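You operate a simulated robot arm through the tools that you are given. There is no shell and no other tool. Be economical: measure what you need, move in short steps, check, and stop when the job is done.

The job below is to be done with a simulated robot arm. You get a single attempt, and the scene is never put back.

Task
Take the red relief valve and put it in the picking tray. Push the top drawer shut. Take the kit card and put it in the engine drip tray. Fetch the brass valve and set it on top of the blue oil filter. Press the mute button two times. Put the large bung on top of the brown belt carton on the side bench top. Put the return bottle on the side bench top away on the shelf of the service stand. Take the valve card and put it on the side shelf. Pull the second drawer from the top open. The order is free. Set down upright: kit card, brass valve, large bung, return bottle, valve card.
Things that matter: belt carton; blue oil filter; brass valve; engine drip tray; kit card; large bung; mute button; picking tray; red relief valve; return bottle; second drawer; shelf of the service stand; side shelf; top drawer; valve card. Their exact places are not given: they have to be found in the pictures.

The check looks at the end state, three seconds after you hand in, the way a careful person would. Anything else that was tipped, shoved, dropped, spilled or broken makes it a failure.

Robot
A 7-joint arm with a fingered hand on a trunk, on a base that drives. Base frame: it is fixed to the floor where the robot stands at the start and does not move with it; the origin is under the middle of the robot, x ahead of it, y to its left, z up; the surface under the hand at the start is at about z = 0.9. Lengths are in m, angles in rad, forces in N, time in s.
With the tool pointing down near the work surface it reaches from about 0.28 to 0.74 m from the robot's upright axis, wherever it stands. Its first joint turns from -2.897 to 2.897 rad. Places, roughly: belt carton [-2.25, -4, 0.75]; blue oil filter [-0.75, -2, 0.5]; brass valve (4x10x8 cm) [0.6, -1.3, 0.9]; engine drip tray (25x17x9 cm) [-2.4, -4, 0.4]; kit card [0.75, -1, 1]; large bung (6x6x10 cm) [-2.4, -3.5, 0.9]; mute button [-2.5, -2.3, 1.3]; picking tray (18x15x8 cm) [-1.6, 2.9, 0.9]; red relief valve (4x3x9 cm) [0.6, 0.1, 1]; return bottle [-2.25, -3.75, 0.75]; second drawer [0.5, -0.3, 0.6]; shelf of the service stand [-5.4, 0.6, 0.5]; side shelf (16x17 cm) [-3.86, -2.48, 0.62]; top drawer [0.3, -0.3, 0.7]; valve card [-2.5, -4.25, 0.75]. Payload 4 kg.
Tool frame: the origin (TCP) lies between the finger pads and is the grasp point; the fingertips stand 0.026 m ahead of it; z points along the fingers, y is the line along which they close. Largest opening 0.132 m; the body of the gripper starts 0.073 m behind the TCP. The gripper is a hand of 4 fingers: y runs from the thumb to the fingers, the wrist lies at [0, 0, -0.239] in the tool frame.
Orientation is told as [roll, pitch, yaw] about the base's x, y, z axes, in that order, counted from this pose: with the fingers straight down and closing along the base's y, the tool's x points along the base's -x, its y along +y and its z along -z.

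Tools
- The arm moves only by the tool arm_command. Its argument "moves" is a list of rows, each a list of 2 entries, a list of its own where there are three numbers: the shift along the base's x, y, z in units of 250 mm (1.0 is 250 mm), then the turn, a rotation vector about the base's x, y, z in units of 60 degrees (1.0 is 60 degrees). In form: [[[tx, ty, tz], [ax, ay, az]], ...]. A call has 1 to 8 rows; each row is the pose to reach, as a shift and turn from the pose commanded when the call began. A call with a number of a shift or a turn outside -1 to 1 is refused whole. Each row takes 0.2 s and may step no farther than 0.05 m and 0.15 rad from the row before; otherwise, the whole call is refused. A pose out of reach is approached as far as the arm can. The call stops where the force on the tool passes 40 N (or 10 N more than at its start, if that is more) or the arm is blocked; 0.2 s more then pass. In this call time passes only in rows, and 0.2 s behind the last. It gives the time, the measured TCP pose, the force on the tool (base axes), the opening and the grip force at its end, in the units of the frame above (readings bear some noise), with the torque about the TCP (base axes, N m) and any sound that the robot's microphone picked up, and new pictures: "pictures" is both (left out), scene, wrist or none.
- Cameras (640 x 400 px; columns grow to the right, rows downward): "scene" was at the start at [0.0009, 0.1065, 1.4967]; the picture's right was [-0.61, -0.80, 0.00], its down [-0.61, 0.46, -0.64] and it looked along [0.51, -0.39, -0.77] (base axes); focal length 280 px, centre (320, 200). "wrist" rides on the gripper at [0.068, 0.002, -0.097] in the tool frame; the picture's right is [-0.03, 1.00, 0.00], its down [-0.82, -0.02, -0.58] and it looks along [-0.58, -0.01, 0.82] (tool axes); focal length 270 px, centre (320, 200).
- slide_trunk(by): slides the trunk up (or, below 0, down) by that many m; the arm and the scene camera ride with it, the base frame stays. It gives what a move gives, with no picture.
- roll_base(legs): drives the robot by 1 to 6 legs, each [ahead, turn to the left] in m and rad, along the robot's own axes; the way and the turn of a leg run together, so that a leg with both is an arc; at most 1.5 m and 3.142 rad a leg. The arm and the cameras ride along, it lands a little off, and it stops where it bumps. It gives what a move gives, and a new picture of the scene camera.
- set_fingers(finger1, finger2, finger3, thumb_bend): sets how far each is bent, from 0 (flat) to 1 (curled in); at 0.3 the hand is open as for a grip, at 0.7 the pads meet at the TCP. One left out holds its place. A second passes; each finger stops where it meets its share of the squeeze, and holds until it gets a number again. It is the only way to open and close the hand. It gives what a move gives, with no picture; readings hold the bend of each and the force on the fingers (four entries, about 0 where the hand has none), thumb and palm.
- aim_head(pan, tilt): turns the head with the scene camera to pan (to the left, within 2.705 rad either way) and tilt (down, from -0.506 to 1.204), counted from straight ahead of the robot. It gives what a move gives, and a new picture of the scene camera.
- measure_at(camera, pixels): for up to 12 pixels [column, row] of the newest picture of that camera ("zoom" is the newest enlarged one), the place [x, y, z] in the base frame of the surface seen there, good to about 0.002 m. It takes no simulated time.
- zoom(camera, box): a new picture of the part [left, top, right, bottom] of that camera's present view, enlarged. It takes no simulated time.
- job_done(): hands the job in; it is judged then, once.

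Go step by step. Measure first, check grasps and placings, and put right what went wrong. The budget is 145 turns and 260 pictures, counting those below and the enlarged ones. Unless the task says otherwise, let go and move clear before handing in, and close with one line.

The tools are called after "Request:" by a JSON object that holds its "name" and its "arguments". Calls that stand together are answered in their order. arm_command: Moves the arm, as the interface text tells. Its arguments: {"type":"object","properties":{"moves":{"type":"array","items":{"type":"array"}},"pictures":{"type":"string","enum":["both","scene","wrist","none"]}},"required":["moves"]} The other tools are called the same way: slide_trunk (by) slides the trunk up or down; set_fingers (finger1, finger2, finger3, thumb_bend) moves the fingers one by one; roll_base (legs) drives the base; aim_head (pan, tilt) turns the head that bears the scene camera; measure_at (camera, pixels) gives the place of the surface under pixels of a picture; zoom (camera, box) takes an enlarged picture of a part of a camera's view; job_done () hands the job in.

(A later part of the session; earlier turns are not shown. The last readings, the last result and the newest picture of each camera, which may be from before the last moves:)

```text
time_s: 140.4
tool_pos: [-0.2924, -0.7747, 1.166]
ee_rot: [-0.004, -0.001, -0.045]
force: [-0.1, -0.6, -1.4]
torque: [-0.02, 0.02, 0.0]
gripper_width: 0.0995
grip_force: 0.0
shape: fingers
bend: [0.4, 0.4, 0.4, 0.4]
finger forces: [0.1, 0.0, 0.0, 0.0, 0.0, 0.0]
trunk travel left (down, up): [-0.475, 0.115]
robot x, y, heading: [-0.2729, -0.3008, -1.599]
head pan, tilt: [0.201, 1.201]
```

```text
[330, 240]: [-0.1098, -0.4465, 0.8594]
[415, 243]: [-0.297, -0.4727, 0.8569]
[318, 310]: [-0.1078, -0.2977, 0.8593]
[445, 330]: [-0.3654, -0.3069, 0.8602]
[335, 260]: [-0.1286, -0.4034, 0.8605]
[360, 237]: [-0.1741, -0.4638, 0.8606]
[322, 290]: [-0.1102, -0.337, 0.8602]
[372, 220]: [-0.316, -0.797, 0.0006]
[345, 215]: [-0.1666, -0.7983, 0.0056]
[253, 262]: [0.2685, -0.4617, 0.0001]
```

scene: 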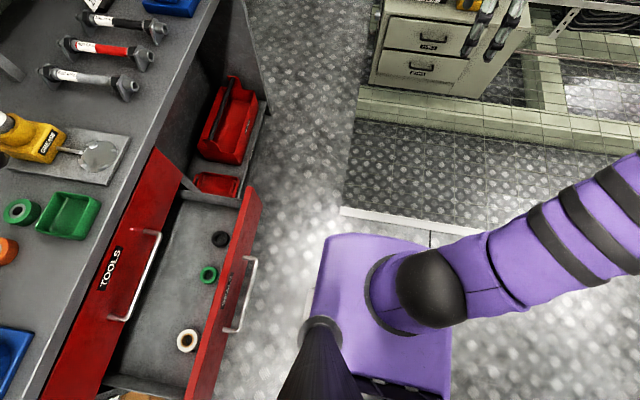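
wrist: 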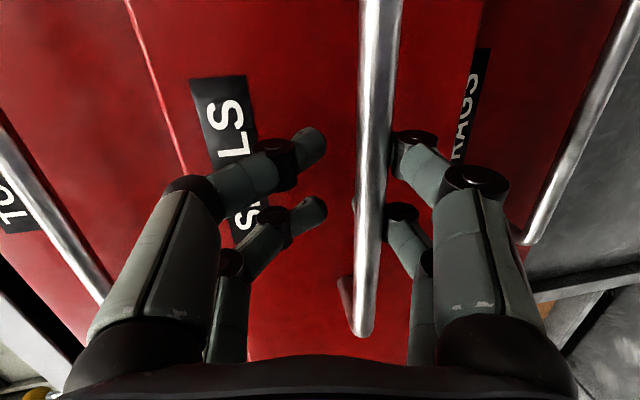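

The purple part is the torso at z 0.86, not the base. The wrist camera earlier showed a pale base at its top right; I'll use it to measure the base.

Request:
{"name": "arm_command", "arguments": {"moves": [[[0, 0, 0], [0, 0, 0]]], "pictures": "wrist"}}

Request:
{"name": "measure_at", "arguments": {"camera": "wrist", "pixels": [[470, 20], [440, 10], [430, 40], [490, 50], [520, 70], [460, 60], [560, 50], [600, 100], [540, 10], [620, 40]]}}

```text
time_s: 140.8
tool_pos: [-0.2944, -0.7745, 1.1672]
ee_rot: [-0.003, 0.001, -0.044]
force: [0.2, 0.2, 0.7]
torque: [0.0, 0.0, 0.01]
gripper_width: 0.0998
grip_force: 0.0
shape: fingers
bend: [0.4, 0.4, 0.4, 0.4]
finger forces: [0.0, 0.1, 0.0, 0.0, 0.0, 0.1]
trunk travel left (down, up): [-0.475, 0.115]
robot x, y, heading: [-0.2779, -0.3046, -1.598]
head pan, tilt: [0.201, 1.201]
```

wrist: 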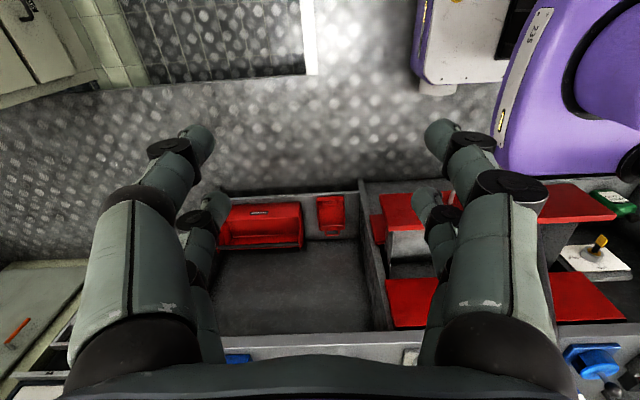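

```text
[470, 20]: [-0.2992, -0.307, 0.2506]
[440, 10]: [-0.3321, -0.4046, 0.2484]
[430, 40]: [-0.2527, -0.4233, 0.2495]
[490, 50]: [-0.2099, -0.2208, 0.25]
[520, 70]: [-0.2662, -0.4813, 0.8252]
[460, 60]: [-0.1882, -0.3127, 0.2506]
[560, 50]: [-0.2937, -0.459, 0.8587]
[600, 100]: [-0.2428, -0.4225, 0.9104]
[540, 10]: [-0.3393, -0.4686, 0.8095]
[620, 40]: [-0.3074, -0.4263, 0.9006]
```

The base top is at z 0.25 and looks narrow. Measuring its edges exactly.

Request:
{"name": "measure_at", "arguments": {"camera": "wrist", "pixels": [[470, 80], [500, 80], [440, 88], [422, 60], [425, 20], [418, 40], [505, 110], [520, 150], [525, 20], [320, 72], [330, 320]]}}

```text
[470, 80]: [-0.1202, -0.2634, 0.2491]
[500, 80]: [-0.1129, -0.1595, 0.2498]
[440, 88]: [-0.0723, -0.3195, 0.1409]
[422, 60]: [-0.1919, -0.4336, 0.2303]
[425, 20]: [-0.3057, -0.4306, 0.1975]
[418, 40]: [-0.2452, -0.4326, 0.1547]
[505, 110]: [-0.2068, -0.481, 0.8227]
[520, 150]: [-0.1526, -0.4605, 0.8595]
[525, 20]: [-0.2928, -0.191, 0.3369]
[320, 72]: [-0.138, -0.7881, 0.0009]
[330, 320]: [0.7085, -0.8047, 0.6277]
```

The base is about 0.41 m wide, only 0.25 m high, so it can pass under the drawer; the best line is heading -0.906 through (0.045,-0.70). I'll raise the arm clear of the lever and go.

Request:
{"name": "slide_trunk", "arguments": {"by": 0.11}}

Request:
{"name": "arm_command", "arguments": {"moves": [[[0, 0.05, 0.15], [0, 0, 0]], [[0, 0.1, 0.3], [0, 0, 0]], [[0, 0.15, 0.4], [0, 0, 0]]], "pictures": "none"}}

Request:
{"name": "roll_base", "arguments": {"legs": [[0, 0.692], [0.3, 0], [0.35, 0]]}}

```text
time_s: 142.2
tool_pos: [-0.2938, -0.7742, 1.2758]
ee_rot: [-0.003, -0.002, -0.046]
force: [0.0, -0.5, -0.6]
torque: [0.03, 0.02, -0.04]
gripper_width: 0.0996
grip_force: 0.0
shape: fingers
bend: [0.4, 0.4, 0.4, 0.4]
finger forces: [0.0, 0.0, 0.0, 0.1, 0.0, 0.0]
trunk travel left (down, up): [-0.585, 0.005]
robot x, y, heading: [-0.2718, -0.3002, -1.595]
head pan, tilt: [0.201, 1.201]
```

```text
time_s: 143.0
tool_pos: [-0.2931, -0.7365, 1.3785]
ee_rot: [-0.006, 0.0, -0.046]
force: [-0.1, 0.6, -0.2]
torque: [0.01, -0.03, 0.02]
gripper_width: 0.0995
grip_force: 0.0
shape: fingers
bend: [0.4, 0.4, 0.4, 0.4]
finger forces: [0.1, 0.0, 0.0, 0.1, 0.0, 0.0]
trunk travel left (down, up): [-0.585, 0.005]
robot x, y, heading: [-0.2749, -0.2982, -1.596]
head pan, tilt: [0.201, 1.201]
```

```text
time_s: 148.9
tool_pos: [0.369, -1.1489, 1.3816]
ee_rot: [-0.017, -0.006, 0.643]
force: [-0.5, -0.4, 0.7]
torque: [-0.01, -0.01, -0.02]
gripper_width: 0.0998
grip_force: 0.0
shape: fingers
bend: [0.4, 0.4, 0.4, 0.4]
finger forces: [0.0, 0.1, 0.1, 0.1, 0.0, 0.1]
trunk travel left (down, up): [-0.585, 0.005]
robot x, y, heading: [0.1224, -0.8119, -0.907]
head pan, tilt: [0.201, 1.201]
```

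scene: 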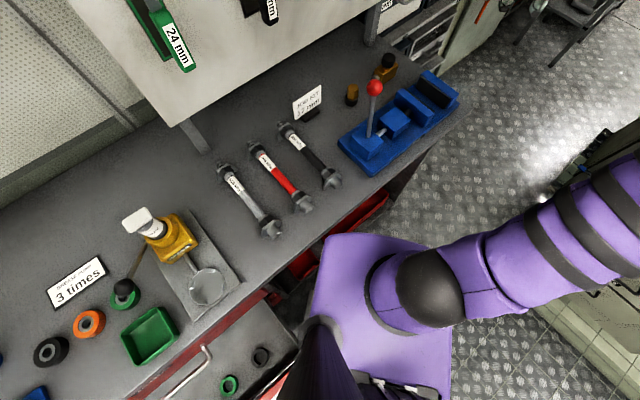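

I passed without bumping. Now I'll measure brass valve, lever ball and card from here.

Request:
{"name": "zoom", "arguments": {"camera": "scene", "box": [280, 30, 480, 180]}}

Request:
{"name": "measure_at", "arguments": {"camera": "scene", "pixels": [[374, 88], [388, 60], [385, 72], [392, 74], [378, 75], [308, 103], [310, 113], [352, 93], [370, 115], [395, 125], [160, 375], [200, 340]]}}

```text
2.67 times, centred on (380, 105) of scene
```

zoom: 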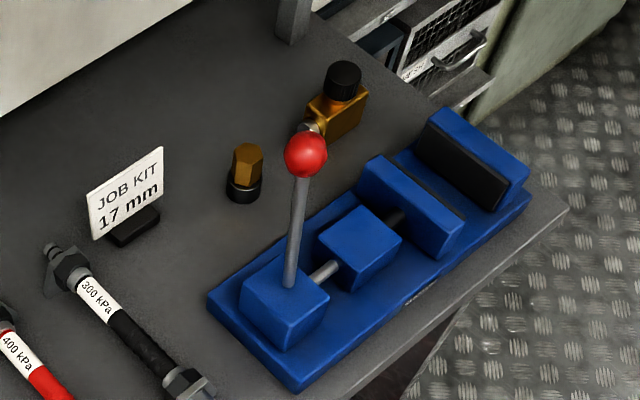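

```text
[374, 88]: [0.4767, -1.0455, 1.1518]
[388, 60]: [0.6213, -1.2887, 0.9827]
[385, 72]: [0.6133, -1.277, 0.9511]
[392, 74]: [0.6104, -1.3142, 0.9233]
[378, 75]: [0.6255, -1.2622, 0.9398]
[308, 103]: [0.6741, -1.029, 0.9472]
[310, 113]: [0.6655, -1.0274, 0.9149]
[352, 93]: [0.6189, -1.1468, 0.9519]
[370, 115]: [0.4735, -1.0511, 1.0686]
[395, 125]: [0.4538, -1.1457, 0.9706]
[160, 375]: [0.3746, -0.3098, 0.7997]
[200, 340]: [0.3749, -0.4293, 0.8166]
```

Ball top is about z 1.17 at (0.477,-1.046); the brass valve's black knob is at (0.63,-1.29), top 0.985. I'll stand at (0.12,-1.25) facing the bench and turn the hand to yaw 0.

Request:
{"name": "roll_base", "arguments": {"legs": [[0, -0.664], [0.43, 0], [0, 1.571]]}}

Request:
{"name": "arm_command", "arguments": {"moves": [[[0, 0, 0], [0, 0, -0.14]], [[0, 0, 0], [0, 0, -0.28]], [[0, 0, 0], [0, 0, -0.42]], [[0, 0, 0], [0, 0, -0.56]], [[0, 0, 0], [0, 0, -0.7]], [[0, 0, 0], [0, 0, -0.84]], [[0, 0, 0], [0, 0, -0.98]]], "pictures": "none"}}

Request:
{"name": "aim_head", "arguments": {"pan": 0.15, "tilt": 0.8}}

```text
time_s: 157.8
tool_pos: [0.5586, -1.2638, 1.3781]
ee_rot: [-0.004, -0.001, 1.534]
force: [0.0, -0.6, -0.8]
torque: [-0.01, -0.01, 0.0]
gripper_width: 0.0998
grip_force: 0.1
shape: fingers
bend: [0.4, 0.4, 0.4, 0.4]
finger forces: [0.1, 0.2, 0.0, 0.0, 0.0, 0.1]
trunk travel left (down, up): [-0.585, 0.005]
robot x, y, heading: [0.1219, -1.2514, -0.019]
head pan, tilt: [0.201, 1.201]
```

scene: 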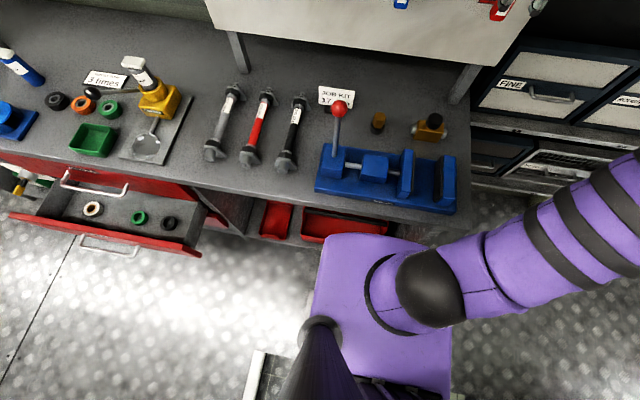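

```text
time_s: 159.3
tool_pos: [0.5577, -1.2635, 1.3782]
ee_rot: [-0.006, 0.001, 0.503]
force: [-0.1, 0.2, -0.1]
torque: [0.01, 0.02, 0.0]
gripper_width: 0.0998
grip_force: 0.0
shape: fingers
bend: [0.4, 0.4, 0.4, 0.4]
finger forces: [0.0, 0.0, 0.1, 0.1, 0.0, 0.0]
trunk travel left (down, up): [-0.585, 0.005]
robot x, y, heading: [0.1212, -1.2518, -0.016]
head pan, tilt: [0.201, 1.201]
```

```text
time_s: 160.2
tool_pos: [0.5588, -1.2634, 1.3781]
ee_rot: [-0.004, 0.001, 0.51]
force: [-0.4, 0.1, 0.5]
torque: [0.0, 0.01, -0.01]
gripper_width: 0.0996
grip_force: 0.0
shape: fingers
bend: [0.4, 0.4, 0.4, 0.4]
finger forces: [0.0, 0.0, 0.1, 0.1, 0.1, 0.1]
trunk travel left (down, up): [-0.585, 0.005]
robot x, y, heading: [0.1259, -1.2491, -0.021]
head pan, tilt: [0.15, 0.799]
```

scene: 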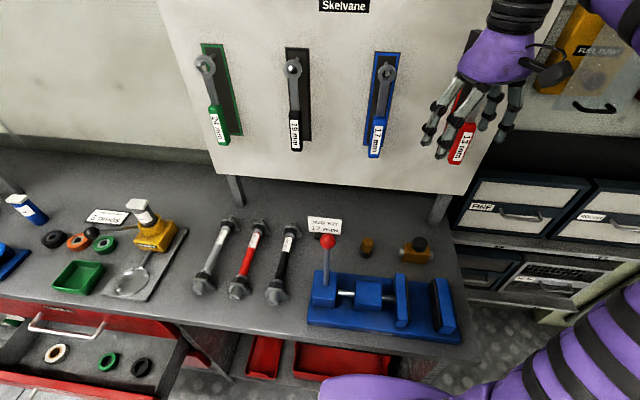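

The drawer is still open. I'll finish the yaw, then tilt the hand 35° forward above the brass valve, and look through the wrist camera.

Request:
{"name": "arm_command", "arguments": {"moves": [[[0, -0.03, -0.1], [0, 0, -0.12]], [[0, -0.06, -0.2], [0, 0, -0.24]], [[0, -0.1, -0.35], [0, 0, -0.36]], [[0, -0.1, -0.5], [0, 0, -0.485]]], "pictures": "none"}}

Request:
{"name": "arm_command", "arguments": {"moves": [[[0, 0, -0.1], [0, -0.12, 0]], [[0, 0, -0.2], [0, -0.24, 0]], [[0, 0, -0.3], [0, -0.36, 0]], [[0, 0, -0.38], [0, -0.48, 0]], [[0, 0, -0.46], [0, -0.583, 0]]]}}

```text
time_s: 161.2
tool_pos: [0.5572, -1.2875, 1.2534]
ee_rot: [-0.006, 0.001, -0.003]
force: [0.0, -0.3, -0.9]
torque: [0.01, 0.02, 0.01]
gripper_width: 0.0995
grip_force: 0.0
shape: fingers
bend: [0.4, 0.4, 0.4, 0.4]
finger forces: [0.0, 0.0, 0.0, 0.0, 0.0, 0.1]
trunk travel left (down, up): [-0.585, 0.005]
robot x, y, heading: [0.1214, -1.2516, -0.017]
head pan, tilt: [0.15, 0.799]
```

```text
time_s: 162.4
tool_pos: [0.5572, -1.291, 1.1377]
ee_rot: [-0.005, -0.612, -0.001]
force: [-0.9, 0.4, -0.1]
torque: [0.02, 0.01, -0.01]
gripper_width: 0.0997
grip_force: 0.0
shape: fingers
bend: [0.4, 0.4, 0.4, 0.4]
finger forces: [0.0, 0.1, 0.1, 0.0, 0.0, 0.0]
trunk travel left (down, up): [-0.585, 0.005]
robot x, y, heading: [0.1203, -1.2497, -0.015]
head pan, tilt: [0.15, 0.799]
```

scene: 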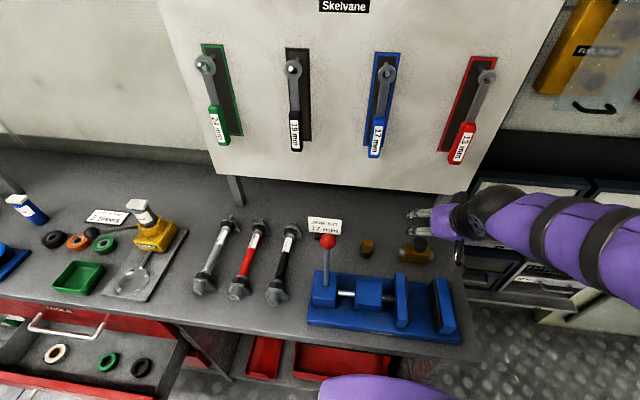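
wrist: 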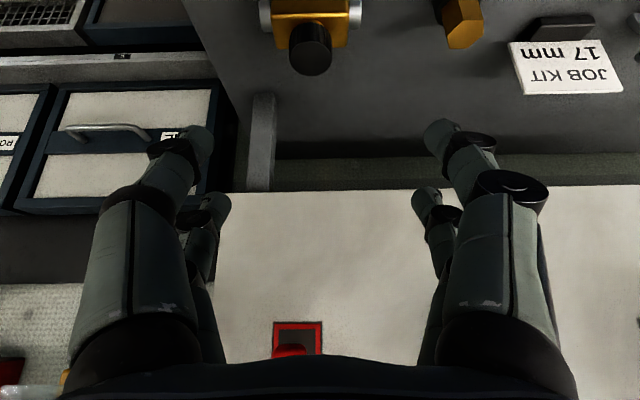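

The brass valve shows at (311,40). I'll measure it here.

Request:
{"name": "zoom", "arguments": {"camera": "wrist", "box": [240, 0, 380, 90]}}

Request:
{"name": "measure_at", "arguments": {"camera": "wrist", "pixels": [[310, 30], [292, 40], [330, 40], [311, 65], [275, 8], [347, 8], [283, 30], [340, 30], [268, 15], [354, 12], [311, 45]]}}

```text
4.44 times, centred on (310, 45) of wrist
```

zoom: 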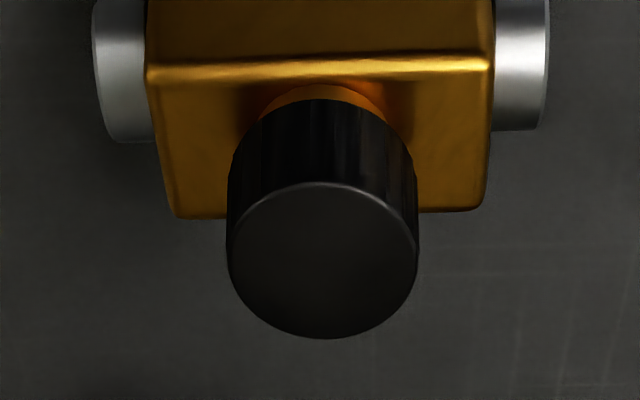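

```text
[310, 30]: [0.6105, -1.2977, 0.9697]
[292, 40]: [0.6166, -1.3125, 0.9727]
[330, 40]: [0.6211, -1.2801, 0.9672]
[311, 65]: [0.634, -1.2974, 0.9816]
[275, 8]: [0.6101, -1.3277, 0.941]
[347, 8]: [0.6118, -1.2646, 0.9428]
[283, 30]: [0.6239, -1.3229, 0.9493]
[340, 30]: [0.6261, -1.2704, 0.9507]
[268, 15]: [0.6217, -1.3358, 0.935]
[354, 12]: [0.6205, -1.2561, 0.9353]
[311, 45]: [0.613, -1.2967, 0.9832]
```

The knob centre is (0.627,-1.2965), top z 0.982. With this tilt my wrist camera hangs low over the vise, so I'll measure the vise.

Request:
{"name": "measure_at", "arguments": {"camera": "scene", "pixels": [[400, 278], [400, 290], [437, 285], [445, 300], [370, 282], [425, 300], [397, 275]]}}

Request:
{"name": "zoom", "arguments": {"camera": "scene", "box": [300, 170, 480, 350]}}

```text
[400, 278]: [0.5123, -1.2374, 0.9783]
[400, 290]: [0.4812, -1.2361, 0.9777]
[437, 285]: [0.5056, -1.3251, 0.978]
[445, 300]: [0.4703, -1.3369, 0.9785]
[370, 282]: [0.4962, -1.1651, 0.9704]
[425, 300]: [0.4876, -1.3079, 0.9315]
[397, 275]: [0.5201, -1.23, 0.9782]
```

```text
2.22 times, centred on (390, 260) of scene
```

zoom: 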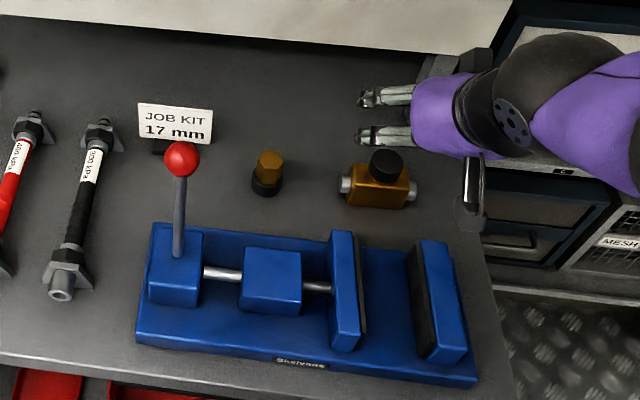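

The vise tops are at z 0.978 just where the camera would hang. I'll swing the hand 45° in azimuth so it comes in from the right, clear of the vise.

Request:
{"name": "arm_command", "arguments": {"moves": [[[0.02, -0.03, 0], [0, 0, 0.13]], [[0.04, -0.06, 0], [0, 0, 0.26]], [[0.06, -0.1, 0], [0, 0, 0.39]], [[0.08, -0.14, -0.08], [0, 0, 0.52]], [[0.1, -0.17, -0.16], [0, 0, 0.65]], [[0.116, -0.184, -0.24], [0, 0, 0.75]], [[0.116, -0.184, -0.316], [0, 0, 0.75]]]}}

```text
time_s: 164.0
tool_pos: [0.588, -1.3337, 1.0599]
ee_rot: [-0.003, -0.611, 0.785]
force: [-0.4, 1.4, 0.1]
torque: [-0.01, -0.03, -0.03]
gripper_width: 0.0996
grip_force: 0.0
shape: fingers
bend: [0.4, 0.4, 0.4, 0.4]
finger forces: [0.0, 0.1, 0.0, 0.2, 0.0, 0.0]
trunk travel left (down, up): [-0.585, 0.005]
robot x, y, heading: [0.1204, -1.2498, -0.018]
head pan, tilt: [0.15, 0.799]
```

scene: 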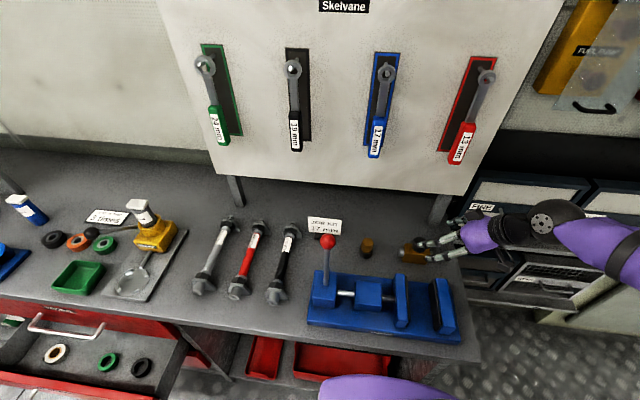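
wrist: 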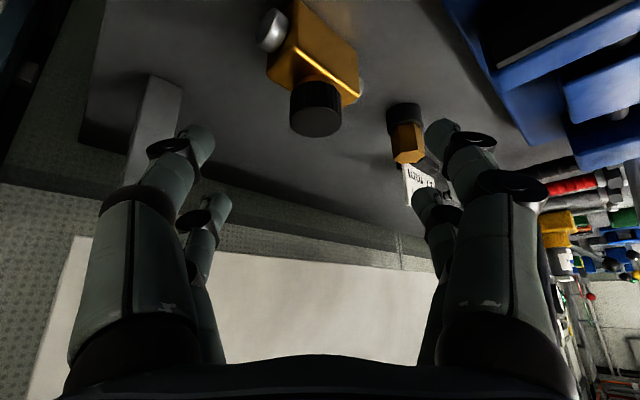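

Aligned with the knob at (315,110). Advancing along the tool axis to it.

Request:
{"name": "arm_command", "arguments": {"moves": [[[0.05, 0.05, -0.11], [0, 0, 0]], [[0.1, 0.1, -0.22], [0, 0, 0]], [[0.156, 0.149, -0.332], [0, 0, 0]]], "pictures": "wrist"}}

```text
time_s: 164.8
tool_pos: [0.6271, -1.2982, 0.9759]
ee_rot: [-0.004, -0.612, 0.785]
force: [0.6, -0.2, 0.2]
torque: [0.02, 0.01, 0.03]
gripper_width: 0.0994
grip_force: 0.2
shape: fingers
bend: [0.4, 0.4, 0.4, 0.4]
finger forces: [0.0, 0.0, 0.0, 0.0, 0.1, 0.0]
trunk travel left (down, up): [-0.585, 0.005]
robot x, y, heading: [0.1224, -1.2493, -0.018]
head pan, tilt: [0.15, 0.799]
```

wrist: 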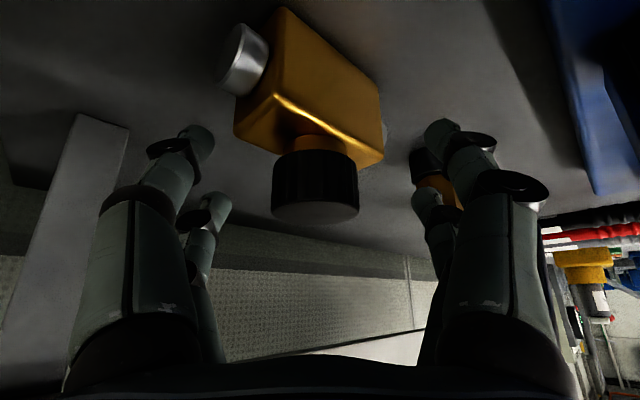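

The knob is centred between the digits; closing.

Request:
{"name": "set_fingers", "arguments": {"finger1": 0.7, "finger2": 0.7, "finger3": 0.7, "thumb_bend": 0.7}}

Request:
{"name": "arm_command", "arguments": {"moves": [[[0, 0, 0.05], [0, 0, 0]], [[0, 0, 0.12], [0, 0, 0]], [[0, 0, 0.25], [0, 0, 0]], [[0, 0, 0.4], [0, 0, 0]]]}}

```text
time_s: 165.8
tool_pos: [0.6259, -1.2973, 0.9759]
ee_rot: [-0.003, -0.612, 0.784]
force: [0.4, 0.6, 0.4]
torque: [0.05, -0.01, 0.06]
gripper_width: 0.0385
grip_force: 8.7
shape: fingers
bend: [0.55, 0.7, 0.7, 0.65]
finger forces: [8.1, 0.1, 0.1, 0.1, 8.5, 0.0]
trunk travel left (down, up): [-0.585, 0.005]
robot x, y, heading: [0.1222, -1.2493, -0.017]
head pan, tilt: [0.15, 0.799]
```

```text
time_s: 166.8
tool_pos: [0.6252, -1.2973, 1.0773]
ee_rot: [-0.003, -0.61, 0.784]
force: [0.2, -0.9, -5.3]
torque: [-0.03, -0.02, -0.02]
gripper_width: 0.0349
grip_force: 7.2
shape: fingers
bend: [0.56, 0.7, 0.7, 0.66]
finger forces: [7.2, 0.0, 0.1, 0.0, 6.7, 0.1]
trunk travel left (down, up): [-0.585, 0.005]
robot x, y, heading: [0.1234, -1.2522, -0.015]
head pan, tilt: [0.15, 0.799]
```

scene: 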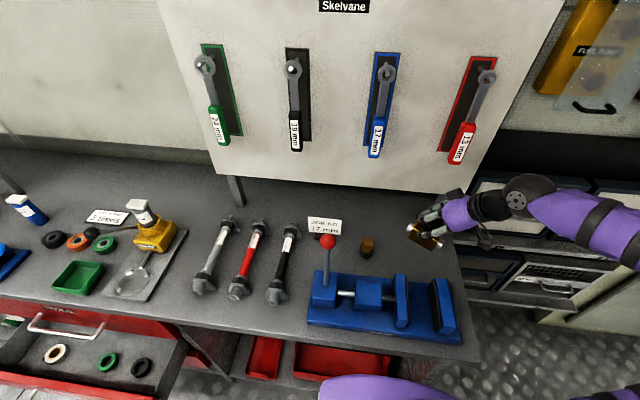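
wrist: 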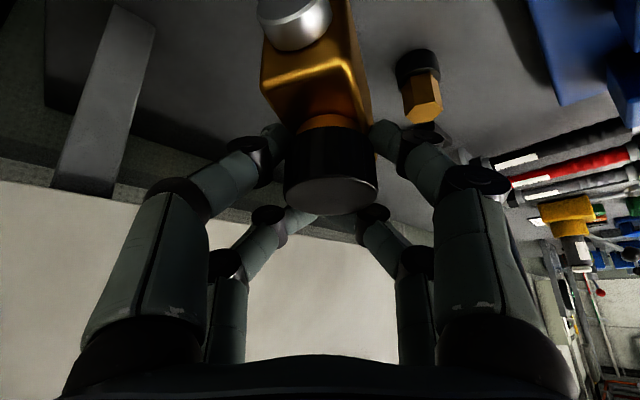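

The valve is lifted, upright, held by the front pair. I'll firm the grip, raise it, and drive to the low cabinet with the filter.

Request:
{"name": "set_fingers", "arguments": {"finger1": 0.8, "thumb_bend": 0.8}}

Request:
{"name": "arm_command", "arguments": {"moves": [[[0, 0, 0.15], [0, 0, 0]], [[-0.1, 0, 0.3], [0, 0, 0]], [[-0.2, 0, 0.4], [0, 0, 0]]], "pictures": "none"}}

Request:
{"name": "roll_base", "arguments": {"legs": [[0, -1.555], [0.72, 0]]}}

Request:
{"name": "aim_head", "arguments": {"pan": -1.3, "tilt": 0.8}}

```text
time_s: 167.8
tool_pos: [0.6267, -1.298, 1.0777]
ee_rot: [-0.003, -0.609, 0.784]
force: [0.4, -0.4, -5.6]
torque: [-0.04, -0.06, 0.03]
gripper_width: 0.0292
grip_force: 14.3
shape: fingers
bend: [0.53, 0.7, 0.7, 0.72]
finger forces: [12.9, 0.0, 0.0, 0.0, 15.8, 0.0]
trunk travel left (down, up): [-0.585, 0.005]
robot x, y, heading: [0.1211, -1.2526, -0.016]
head pan, tilt: [0.15, 0.799]
```

```text
time_s: 168.6
tool_pos: [0.5758, -1.2967, 1.1777]
ee_rot: [-0.003, -0.612, 0.786]
force: [-0.2, -0.1, -5.7]
torque: [-0.03, -0.01, -0.01]
gripper_width: 0.0291
grip_force: 14.0
shape: fingers
bend: [0.53, 0.7, 0.7, 0.73]
finger forces: [12.5, 0.1, 0.0, 0.1, 17.1, 0.0]
trunk travel left (down, up): [-0.585, 0.005]
robot x, y, heading: [0.1208, -1.2516, -0.014]
head pan, tilt: [0.15, 0.799]
```

```text
time_s: 176.8
tool_pos: [0.0935, -2.4352, 1.1777]
ee_rot: [-0.005, -0.611, -0.762]
force: [0.1, -0.4, -6.2]
torque: [-0.02, 0.01, 0.01]
gripper_width: 0.0288
grip_force: 16.5
shape: fingers
bend: [0.53, 0.7, 0.7, 0.73]
finger forces: [12.5, 0.1, 0.0, 0.0, 19.6, 0.0]
trunk travel left (down, up): [-0.585, 0.005]
robot x, y, heading: [0.131, -1.9809, -1.564]
head pan, tilt: [0.15, 0.799]
```

scene: 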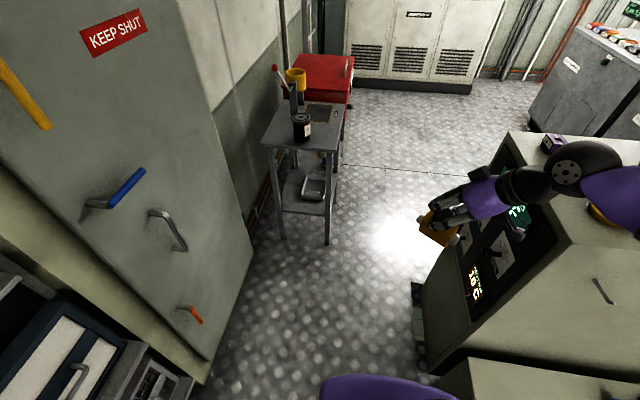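

```text
time_s: 178.3
tool_pos: [0.0944, -2.4355, 1.1771]
ee_rot: [-0.003, -0.61, -0.763]
force: [0.4, 0.2, -5.4]
torque: [-0.07, 0.0, 0.0]
gripper_width: 0.0286
grip_force: 16.5
shape: fingers
bend: [0.53, 0.7, 0.7, 0.73]
finger forces: [12.5, 0.0, 0.0, 0.1, 19.9, 0.0]
trunk travel left (down, up): [-0.585, 0.005]
robot x, y, heading: [0.128, -1.9803, -1.567]
head pan, tilt: [-1.3, 0.799]
```

scene: 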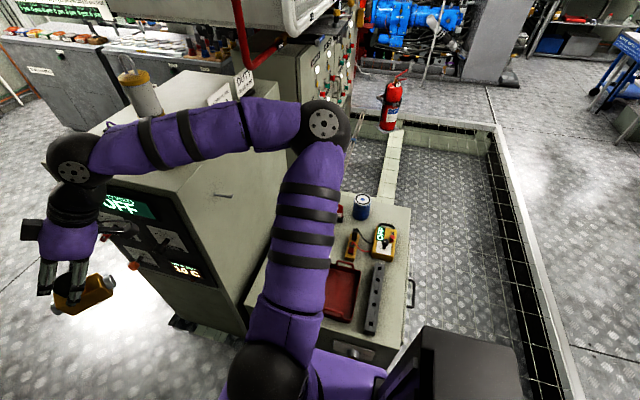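

The console south of the cabinet could be in the hand's way while turning. I'll measure its extents, the filter and the pit edge.

Request:
{"name": "measure_at", "arguments": {"camera": "scene", "pixels": [[150, 150], [120, 180], [180, 160], [215, 100], [245, 80], [361, 205], [361, 198], [370, 208], [140, 95], [190, 210], [340, 300], [225, 215]]}}

Request:
{"name": "zoom", "arguments": {"camera": "scene", "box": [310, 160, 430, 280]}}

```text
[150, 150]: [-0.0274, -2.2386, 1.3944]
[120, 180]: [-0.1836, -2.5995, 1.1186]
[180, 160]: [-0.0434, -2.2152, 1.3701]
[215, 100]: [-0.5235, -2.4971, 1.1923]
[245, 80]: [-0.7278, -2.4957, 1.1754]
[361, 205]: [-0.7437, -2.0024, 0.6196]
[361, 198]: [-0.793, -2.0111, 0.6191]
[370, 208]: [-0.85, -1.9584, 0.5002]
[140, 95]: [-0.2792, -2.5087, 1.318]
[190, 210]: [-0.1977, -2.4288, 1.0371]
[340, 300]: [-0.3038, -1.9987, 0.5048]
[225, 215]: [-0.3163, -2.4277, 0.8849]
```

```text
3.33 times, centred on (370, 220) of scene
```

zoom: 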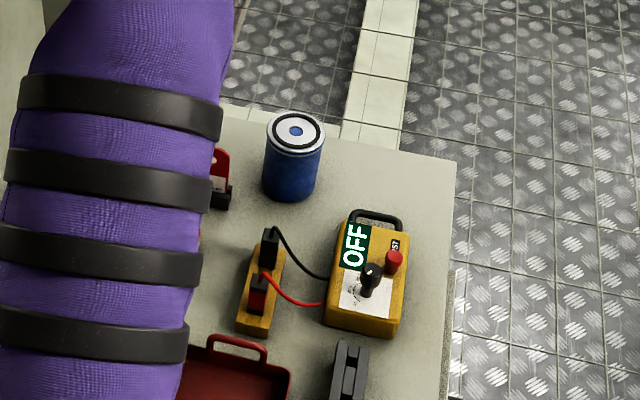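

The console top is z≈1.12 from y<-2.42. I'll raise the valve above that, and measure the filter's rim.

Request:
{"name": "measure_at", "arguments": {"camera": "zoom", "pixels": [[296, 131], [270, 131], [321, 131], [296, 115], [296, 146], [283, 131], [310, 131], [380, 280], [393, 258], [380, 215]]}}

Request:
{"name": "arm_command", "arguments": {"moves": [[[0, 0, 0.15], [0, 0, 0]], [[0, 0.1, 0.3], [0, 0, 0]], [[0, 0.2, 0.45], [0, 0, 0]], [[0, 0.25, 0.6], [0, 0, 0]]], "pictures": "wrist"}}

```text
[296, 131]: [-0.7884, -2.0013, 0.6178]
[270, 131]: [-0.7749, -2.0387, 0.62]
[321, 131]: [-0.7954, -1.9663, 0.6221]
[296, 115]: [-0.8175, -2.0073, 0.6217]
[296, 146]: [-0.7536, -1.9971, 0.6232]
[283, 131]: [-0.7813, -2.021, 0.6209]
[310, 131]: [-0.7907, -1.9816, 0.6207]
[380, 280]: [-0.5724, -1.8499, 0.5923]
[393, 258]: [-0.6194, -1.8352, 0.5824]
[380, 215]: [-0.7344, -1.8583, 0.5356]
```

```text
time_s: 179.3
tool_pos: [0.0957, -2.372, 1.3259]
ee_rot: [-0.004, -0.611, -0.762]
force: [-0.6, 0.1, -6.7]
torque: [-0.06, 0.0, -0.02]
gripper_width: 0.0284
grip_force: 16.6
shape: fingers
bend: [0.53, 0.7, 0.7, 0.73]
finger forces: [12.7, 0.0, 0.1, 0.1, 20.9, 0.0]
trunk travel left (down, up): [-0.585, 0.005]
robot x, y, heading: [0.133, -1.9795, -1.57]
head pan, tilt: [-1.3, 0.799]
```

wrist: 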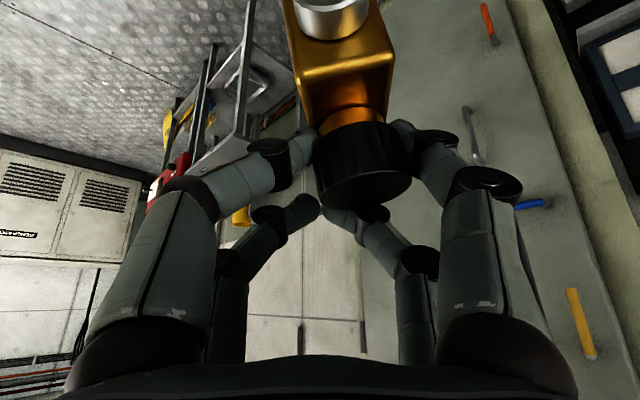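

Filter centre is (-0.786,-2.002), rim z 0.622. Now I turn to face it and creep forward 0.1 m.

Request:
{"name": "roll_base", "arguments": {"legs": [[0, -1.571], [0.1, 0]]}}

Request:
{"name": "aim_head", "arguments": {"pan": -0.1, "tilt": 0.75}}

Request:
{"name": "zoom", "arguments": {"camera": "scene", "box": [200, 80, 440, 300]}}

```text
time_s: 184.7
tool_pos: [-0.3645, -1.9567, 1.3269]
ee_rot: [-0.001, -0.61, -2.314]
force: [-0.4, -1.0, -5.4]
torque: [-0.01, 0.06, 0.03]
gripper_width: 0.0284
grip_force: 17.9
shape: fingers
bend: [0.53, 0.7, 0.7, 0.74]
finger forces: [12.5, 0.0, 0.0, 0.0, 22.7, 0.0]
trunk travel left (down, up): [-0.585, 0.005]
robot x, y, heading: [0.0295, -1.9836, -3.115]
head pan, tilt: [-1.3, 0.799]
```

scene: 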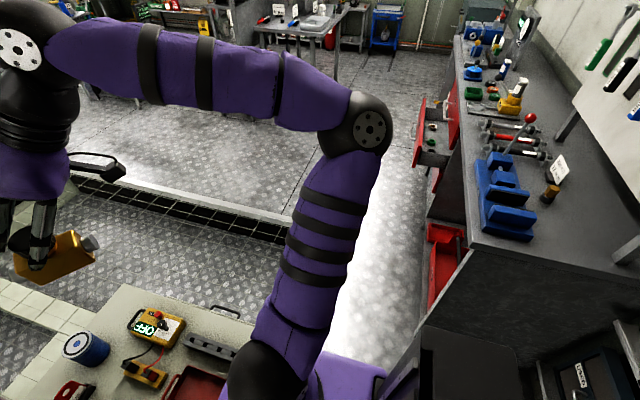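

```text
time_s: 186.1
tool_pos: [-0.3639, -1.956, 1.3272]
ee_rot: [-0.003, -0.609, -2.313]
force: [0.0, -0.5, -5.2]
torque: [-0.03, 0.05, 0.01]
gripper_width: 0.0285
grip_force: 17.9
shape: fingers
bend: [0.53, 0.7, 0.7, 0.74]
finger forces: [12.6, 0.0, 0.0, 0.0, 22.6, 0.0]
trunk travel left (down, up): [-0.585, 0.005]
robot x, y, heading: [0.0296, -1.9806, -3.116]
head pan, tilt: [-0.099, 0.75]
```

scene: 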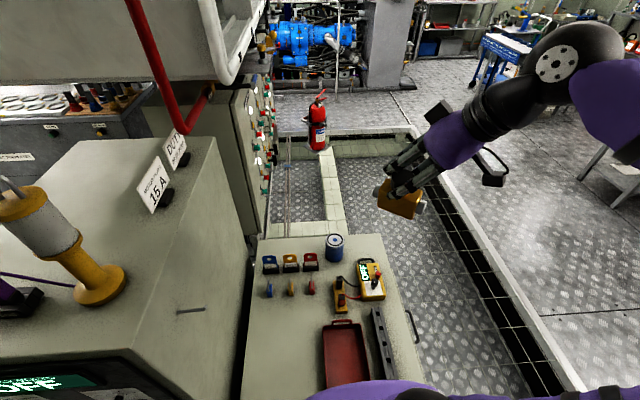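

```text
1.82 times, centred on (320, 190) of scene
```

zoom: 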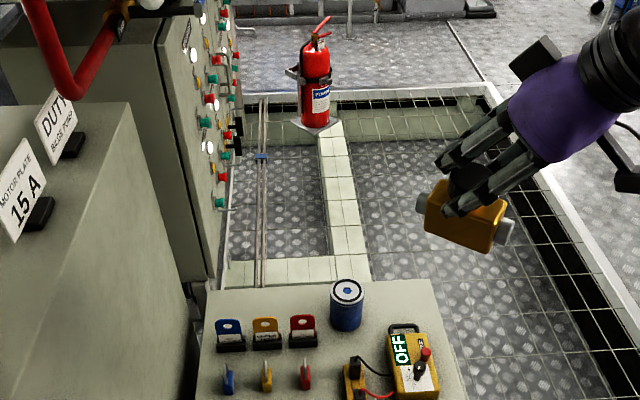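

The valve may hang slightly tilted; I'll measure points on it.

Request:
{"name": "measure_at", "arguments": {"camera": "zoom", "pixels": [[421, 203], [507, 232], [430, 188], [502, 210], [430, 228], [490, 248], [440, 200], [490, 215], [450, 225]]}}

Request:
{"name": "zoom", "arguments": {"camera": "wrist", "box": [220, 0, 460, 240]}}

```text
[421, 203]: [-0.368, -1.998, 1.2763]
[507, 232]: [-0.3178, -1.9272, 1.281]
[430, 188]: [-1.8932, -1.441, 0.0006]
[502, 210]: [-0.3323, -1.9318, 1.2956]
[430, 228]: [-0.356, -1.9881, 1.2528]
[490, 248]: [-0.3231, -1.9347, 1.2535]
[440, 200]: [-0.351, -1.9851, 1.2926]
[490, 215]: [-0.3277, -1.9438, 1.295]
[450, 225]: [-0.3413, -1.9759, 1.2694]
```

```text
1.67 times, centred on (340, 120) of wrist
```

zoom: 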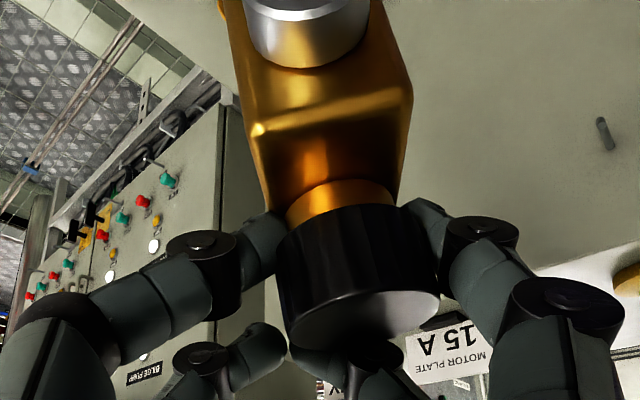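

The valve hangs level and upright, its bottom about 76 mm below the TCP. I'll turn the hand to point straight at the filter and extend, then lower with the trunk.

Request:
{"name": "arm_command", "arguments": {"moves": [[[-0.12, -0.02, 0], [0, 0, -0.12]], [[-0.24, -0.04, 0], [0, 0, -0.24]], [[-0.36, -0.06, 0], [0, 0, -0.36]], [[-0.5, -0.1, 0], [0, 0, -0.48]], [[-0.62, -0.14, -0.1], [0, 0, -0.6]], [[-0.75, -0.17, -0.2], [0, 0, -0.7]], [[-0.88, -0.19, -0.3], [0, 0, -0.765]], [[-1.0, -0.2, -0.4], [0, 0, -0.765]]], "pictures": "none"}}

Request:
{"name": "slide_trunk", "arguments": {"by": -0.35}}

Request:
{"name": "arm_command", "arguments": {"moves": [[[0, 0, 0], [0, 0, 0]]]}}

```text
time_s: 187.9
tool_pos: [-0.6143, -2.0069, 1.223]
ee_rot: [-0.002, -0.609, -3.114]
force: [-0.4, -0.6, -5.8]
torque: [0.06, 0.04, 0.01]
gripper_width: 0.0286
grip_force: 18.0
shape: fingers
bend: [0.52, 0.7, 0.7, 0.74]
finger forces: [12.6, 0.0, 0.0, 0.1, 23.1, 0.0]
trunk travel left (down, up): [-0.585, 0.005]
robot x, y, heading: [0.0317, -1.982, -3.112]
head pan, tilt: [-0.099, 0.75]
```

```text
time_s: 191.3
tool_pos: [-0.6149, -2.008, 0.8755]
ee_rot: [-0.002, -0.611, -3.112]
force: [0.4, -0.1, -6.2]
torque: [0.08, 0.07, -0.02]
gripper_width: 0.0283
grip_force: 17.9
shape: fingers
bend: [0.52, 0.7, 0.7, 0.74]
finger forces: [12.6, 0.0, 0.0, 0.1, 23.2, 0.0]
trunk travel left (down, up): [-0.235, 0.355]
robot x, y, heading: [0.0288, -1.9841, -3.109]
head pan, tilt: [-0.099, 0.75]
```

```text
time_s: 191.7
tool_pos: [-0.6132, -2.0077, 0.8745]
ee_rot: [-0.003, -0.612, -3.111]
force: [0.0, -0.1, -5.8]
torque: [0.04, 0.03, -0.01]
gripper_width: 0.0283
grip_force: 18.0
shape: fingers
bend: [0.52, 0.7, 0.7, 0.74]
finger forces: [12.6, 0.0, 0.1, 0.0, 23.1, 0.0]
trunk travel left (down, up): [-0.235, 0.355]
robot x, y, heading: [0.0323, -1.9846, -3.115]
head pan, tilt: [-0.099, 0.75]
```

scene: 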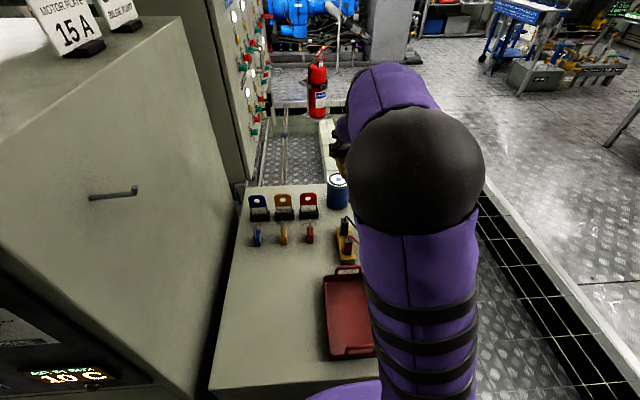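
wrist: 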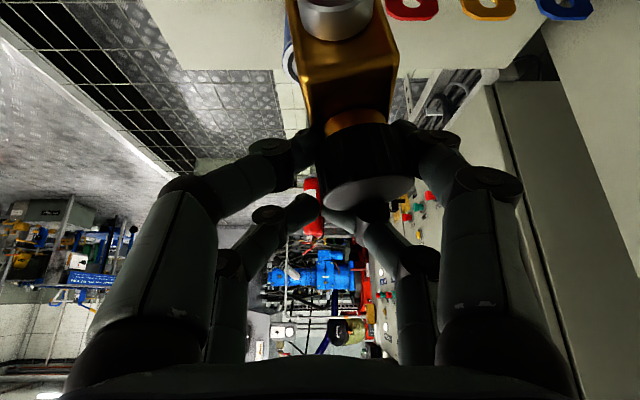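

Now I'll move over the filter, staying 6 cm above.

Request:
{"name": "arm_command", "arguments": {"moves": [[[-0.18, 0.01, 0], [0, 0, 0]], [[-0.36, 0.02, 0], [0, 0, 0]], [[-0.54, 0.03, -0.05], [0, 0, 0]], [[-0.71, 0.03, -0.15], [0, 0, 0]], [[-0.71, 0.03, -0.3], [0, 0, 0]], [[-0.71, 0.03, -0.46], [0, 0, 0]]]}}

```text
time_s: 193.1
tool_pos: [-0.7893, -1.9983, 0.7584]
ee_rot: [-0.004, -0.609, -3.113]
force: [-1.0, -0.2, -4.9]
torque: [0.06, 0.02, 0.0]
gripper_width: 0.0284
grip_force: 18.1
shape: fingers
bend: [0.52, 0.7, 0.7, 0.74]
finger forces: [13.1, 0.0, 0.0, 0.0, 23.6, 0.0]
trunk travel left (down, up): [-0.235, 0.355]
robot x, y, heading: [0.0315, -1.9852, -3.112]
head pan, tilt: [-0.099, 0.75]
```

scene: 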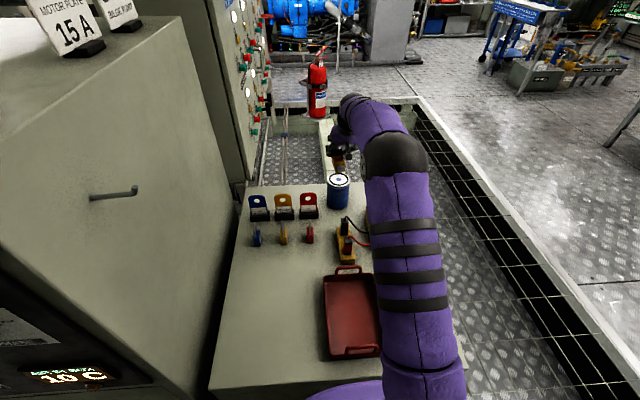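
wrist: 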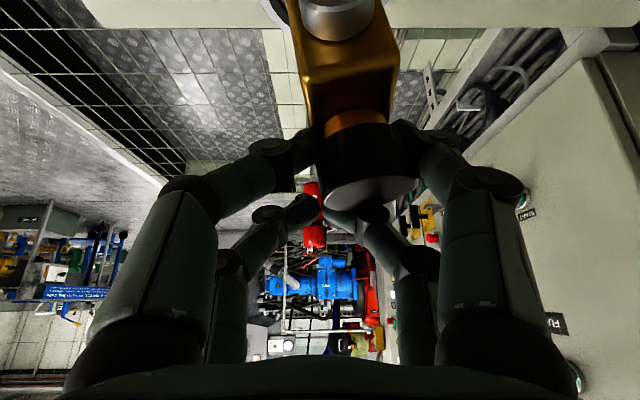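

Request:
{"name": "zoom", "arguments": {"camera": "scene", "box": [300, 120, 380, 230]}}

Request:
{"name": "measure_at", "arguments": {"camera": "wrist", "pixels": [[340, 20], [285, 15], [310, 60], [392, 55], [350, 80], [300, 20], [385, 20]]}}

```text
3.64 times, centred on (340, 175) of scene
```

zoom: 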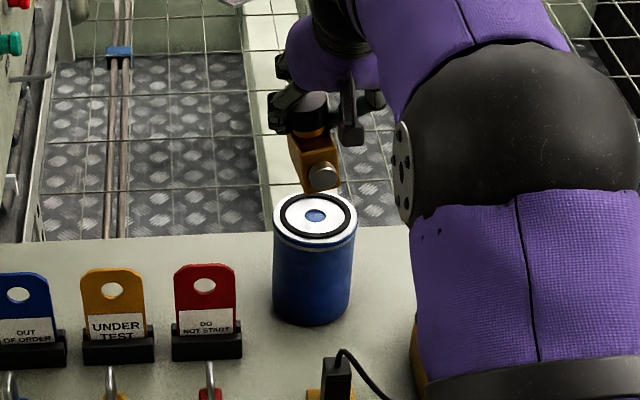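

```text
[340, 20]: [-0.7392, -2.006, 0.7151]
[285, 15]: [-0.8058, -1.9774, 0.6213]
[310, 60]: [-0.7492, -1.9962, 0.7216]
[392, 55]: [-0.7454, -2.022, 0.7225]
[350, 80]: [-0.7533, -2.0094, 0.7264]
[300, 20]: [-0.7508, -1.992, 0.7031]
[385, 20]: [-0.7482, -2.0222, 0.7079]
```

The valve centre is at (-0.7815,-2.007), 5 mm off the filter's centre. I'll correct and lower slowly until contact.

Request:
{"name": "arm_command", "arguments": {"moves": [[[-0.018, 0.02, -0.08], [0, 0, 0]], [[-0.018, 0.02, -0.16], [0, 0, 0]], [[-0.018, 0.02, -0.21], [0, 0, 0]], [[-0.018, 0.02, -0.23], [0, 0, 0]], [[-0.018, 0.02, -0.242], [0, 0, 0]], [[-0.018, 0.02, -0.25], [0, 0, 0]]]}}

Request:
{"name": "zoom", "arguments": {"camera": "scene", "box": [300, 120, 380, 230]}}

```text
time_s: 194.5
tool_pos: [-0.794, -1.9937, 0.7012]
ee_rot: [-0.004, -0.62, -3.114]
force: [0.0, 2.9, 14.9]
torque: [-0.17, -0.06, 0.01]
gripper_width: 0.0281
grip_force: 22.2
shape: fingers
bend: [0.53, 0.7, 0.7, 0.75]
finger forces: [12.1, 1.0, 0.0, 0.0, 31.7, 0.0]
trunk travel left (down, up): [-0.235, 0.355]
robot x, y, heading: [0.0304, -1.9868, -3.117]
head pan, tilt: [-0.099, 0.75]
```

scene: 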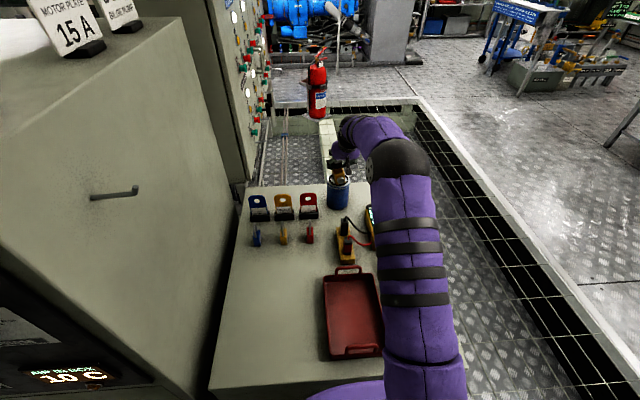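
wrist: 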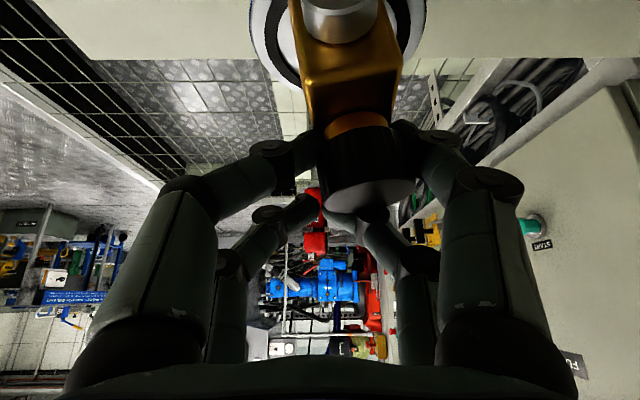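

```text
3.64 times, centred on (340, 175) of scene
```

zoom: 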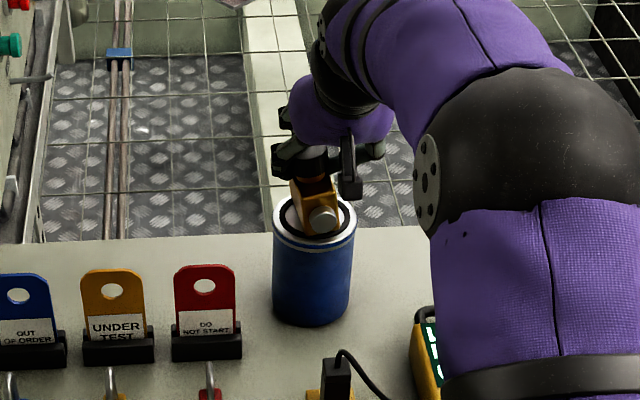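

Contact at 15 N, valve centred on the filter. I'll ease up 2 mm and open the fingers gradually.

Request:
{"name": "arm_command", "arguments": {"moves": [[[0, 0, 0.006], [0, 0, 0]]], "pictures": "none"}}

Request:
{"name": "set_fingers", "arguments": {"finger1": 0.48, "finger2": 0.6, "finger3": 0.6, "thumb_bend": 0.66}}

Request:
{"name": "set_fingers", "arguments": {"finger1": 0.4, "finger2": 0.4, "finger3": 0.4, "thumb_bend": 0.4}}

Request:
{"name": "arm_command", "arguments": {"moves": [[[0, 0, 0], [0, 0, 0]]], "pictures": "wrist"}}

Request:
{"name": "zoom", "arguments": {"camera": "scene", "box": [300, 120, 380, 230]}}

```text
time_s: 194.9
tool_pos: [-0.7924, -1.9932, 0.7017]
ee_rot: [-0.005, -0.615, -3.113]
force: [-2.5, 3.0, 15.4]
torque: [-0.23, 0.03, -0.05]
gripper_width: 0.0282
grip_force: 22.5
shape: fingers
bend: [0.53, 0.7, 0.7, 0.75]
finger forces: [12.0, 1.6, 0.0, 0.0, 32.0, 0.0]
trunk travel left (down, up): [-0.235, 0.355]
robot x, y, heading: [0.0271, -1.981, -3.11]
head pan, tilt: [-0.099, 0.75]
```

```text
time_s: 195.9
tool_pos: [-0.7947, -1.9944, 0.6984]
ee_rot: [-0.003, -0.611, -3.113]
force: [0.9, 0.2, -1.1]
torque: [0.0, 0.0, 0.02]
gripper_width: 0.0436
grip_force: 0.2
shape: fingers
bend: [0.48, 0.6, 0.6, 0.66]
finger forces: [0.0, 0.0, 0.1, 0.0, 0.3, 0.0]
trunk travel left (down, up): [-0.235, 0.355]
robot x, y, heading: [0.0317, -1.9833, -3.113]
head pan, tilt: [-0.099, 0.75]
```

```text
time_s: 196.9
tool_pos: [-0.7951, -1.9948, 0.6996]
ee_rot: [-0.003, -0.609, -3.111]
force: [-0.5, 0.2, 0.2]
torque: [0.03, -0.01, -0.01]
gripper_width: 0.0992
grip_force: 0.1
shape: fingers
bend: [0.4, 0.4, 0.4, 0.4]
finger forces: [0.1, 0.0, 0.1, 0.1, 0.1, 0.0]
trunk travel left (down, up): [-0.235, 0.355]
robot x, y, heading: [0.0293, -1.9858, -3.11]
head pan, tilt: [-0.099, 0.75]
```

```text
time_s: 197.3
tool_pos: [-0.7941, -1.9948, 0.7005]
ee_rot: [-0.004, -0.611, -3.111]
force: [-1.5, 0.3, -0.4]
torque: [0.0, 0.02, 0.0]
gripper_width: 0.0992
grip_force: 0.0
shape: fingers
bend: [0.4, 0.4, 0.4, 0.4]
finger forces: [0.1, 0.0, 0.0, 0.0, 0.0, 0.0]
trunk travel left (down, up): [-0.235, 0.355]
robot x, y, heading: [0.0281, -1.9811, -3.114]
head pan, tilt: [-0.099, 0.75]
```

wrist: 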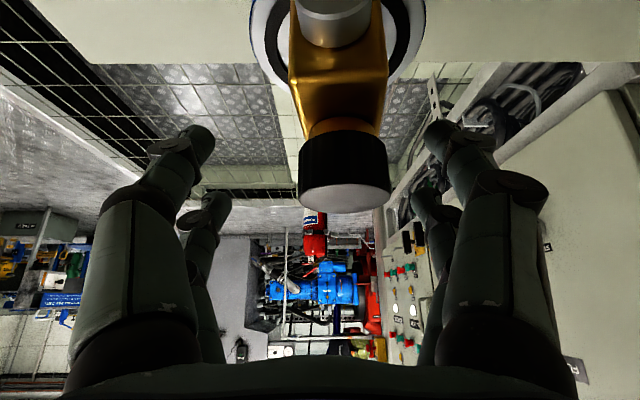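

```text
3.64 times, centred on (340, 175) of scene
```

zoom: 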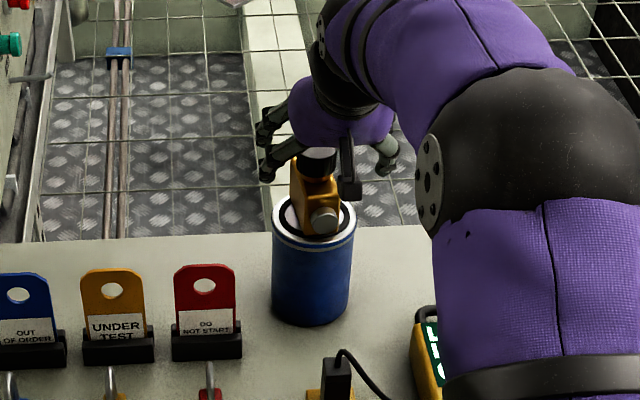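

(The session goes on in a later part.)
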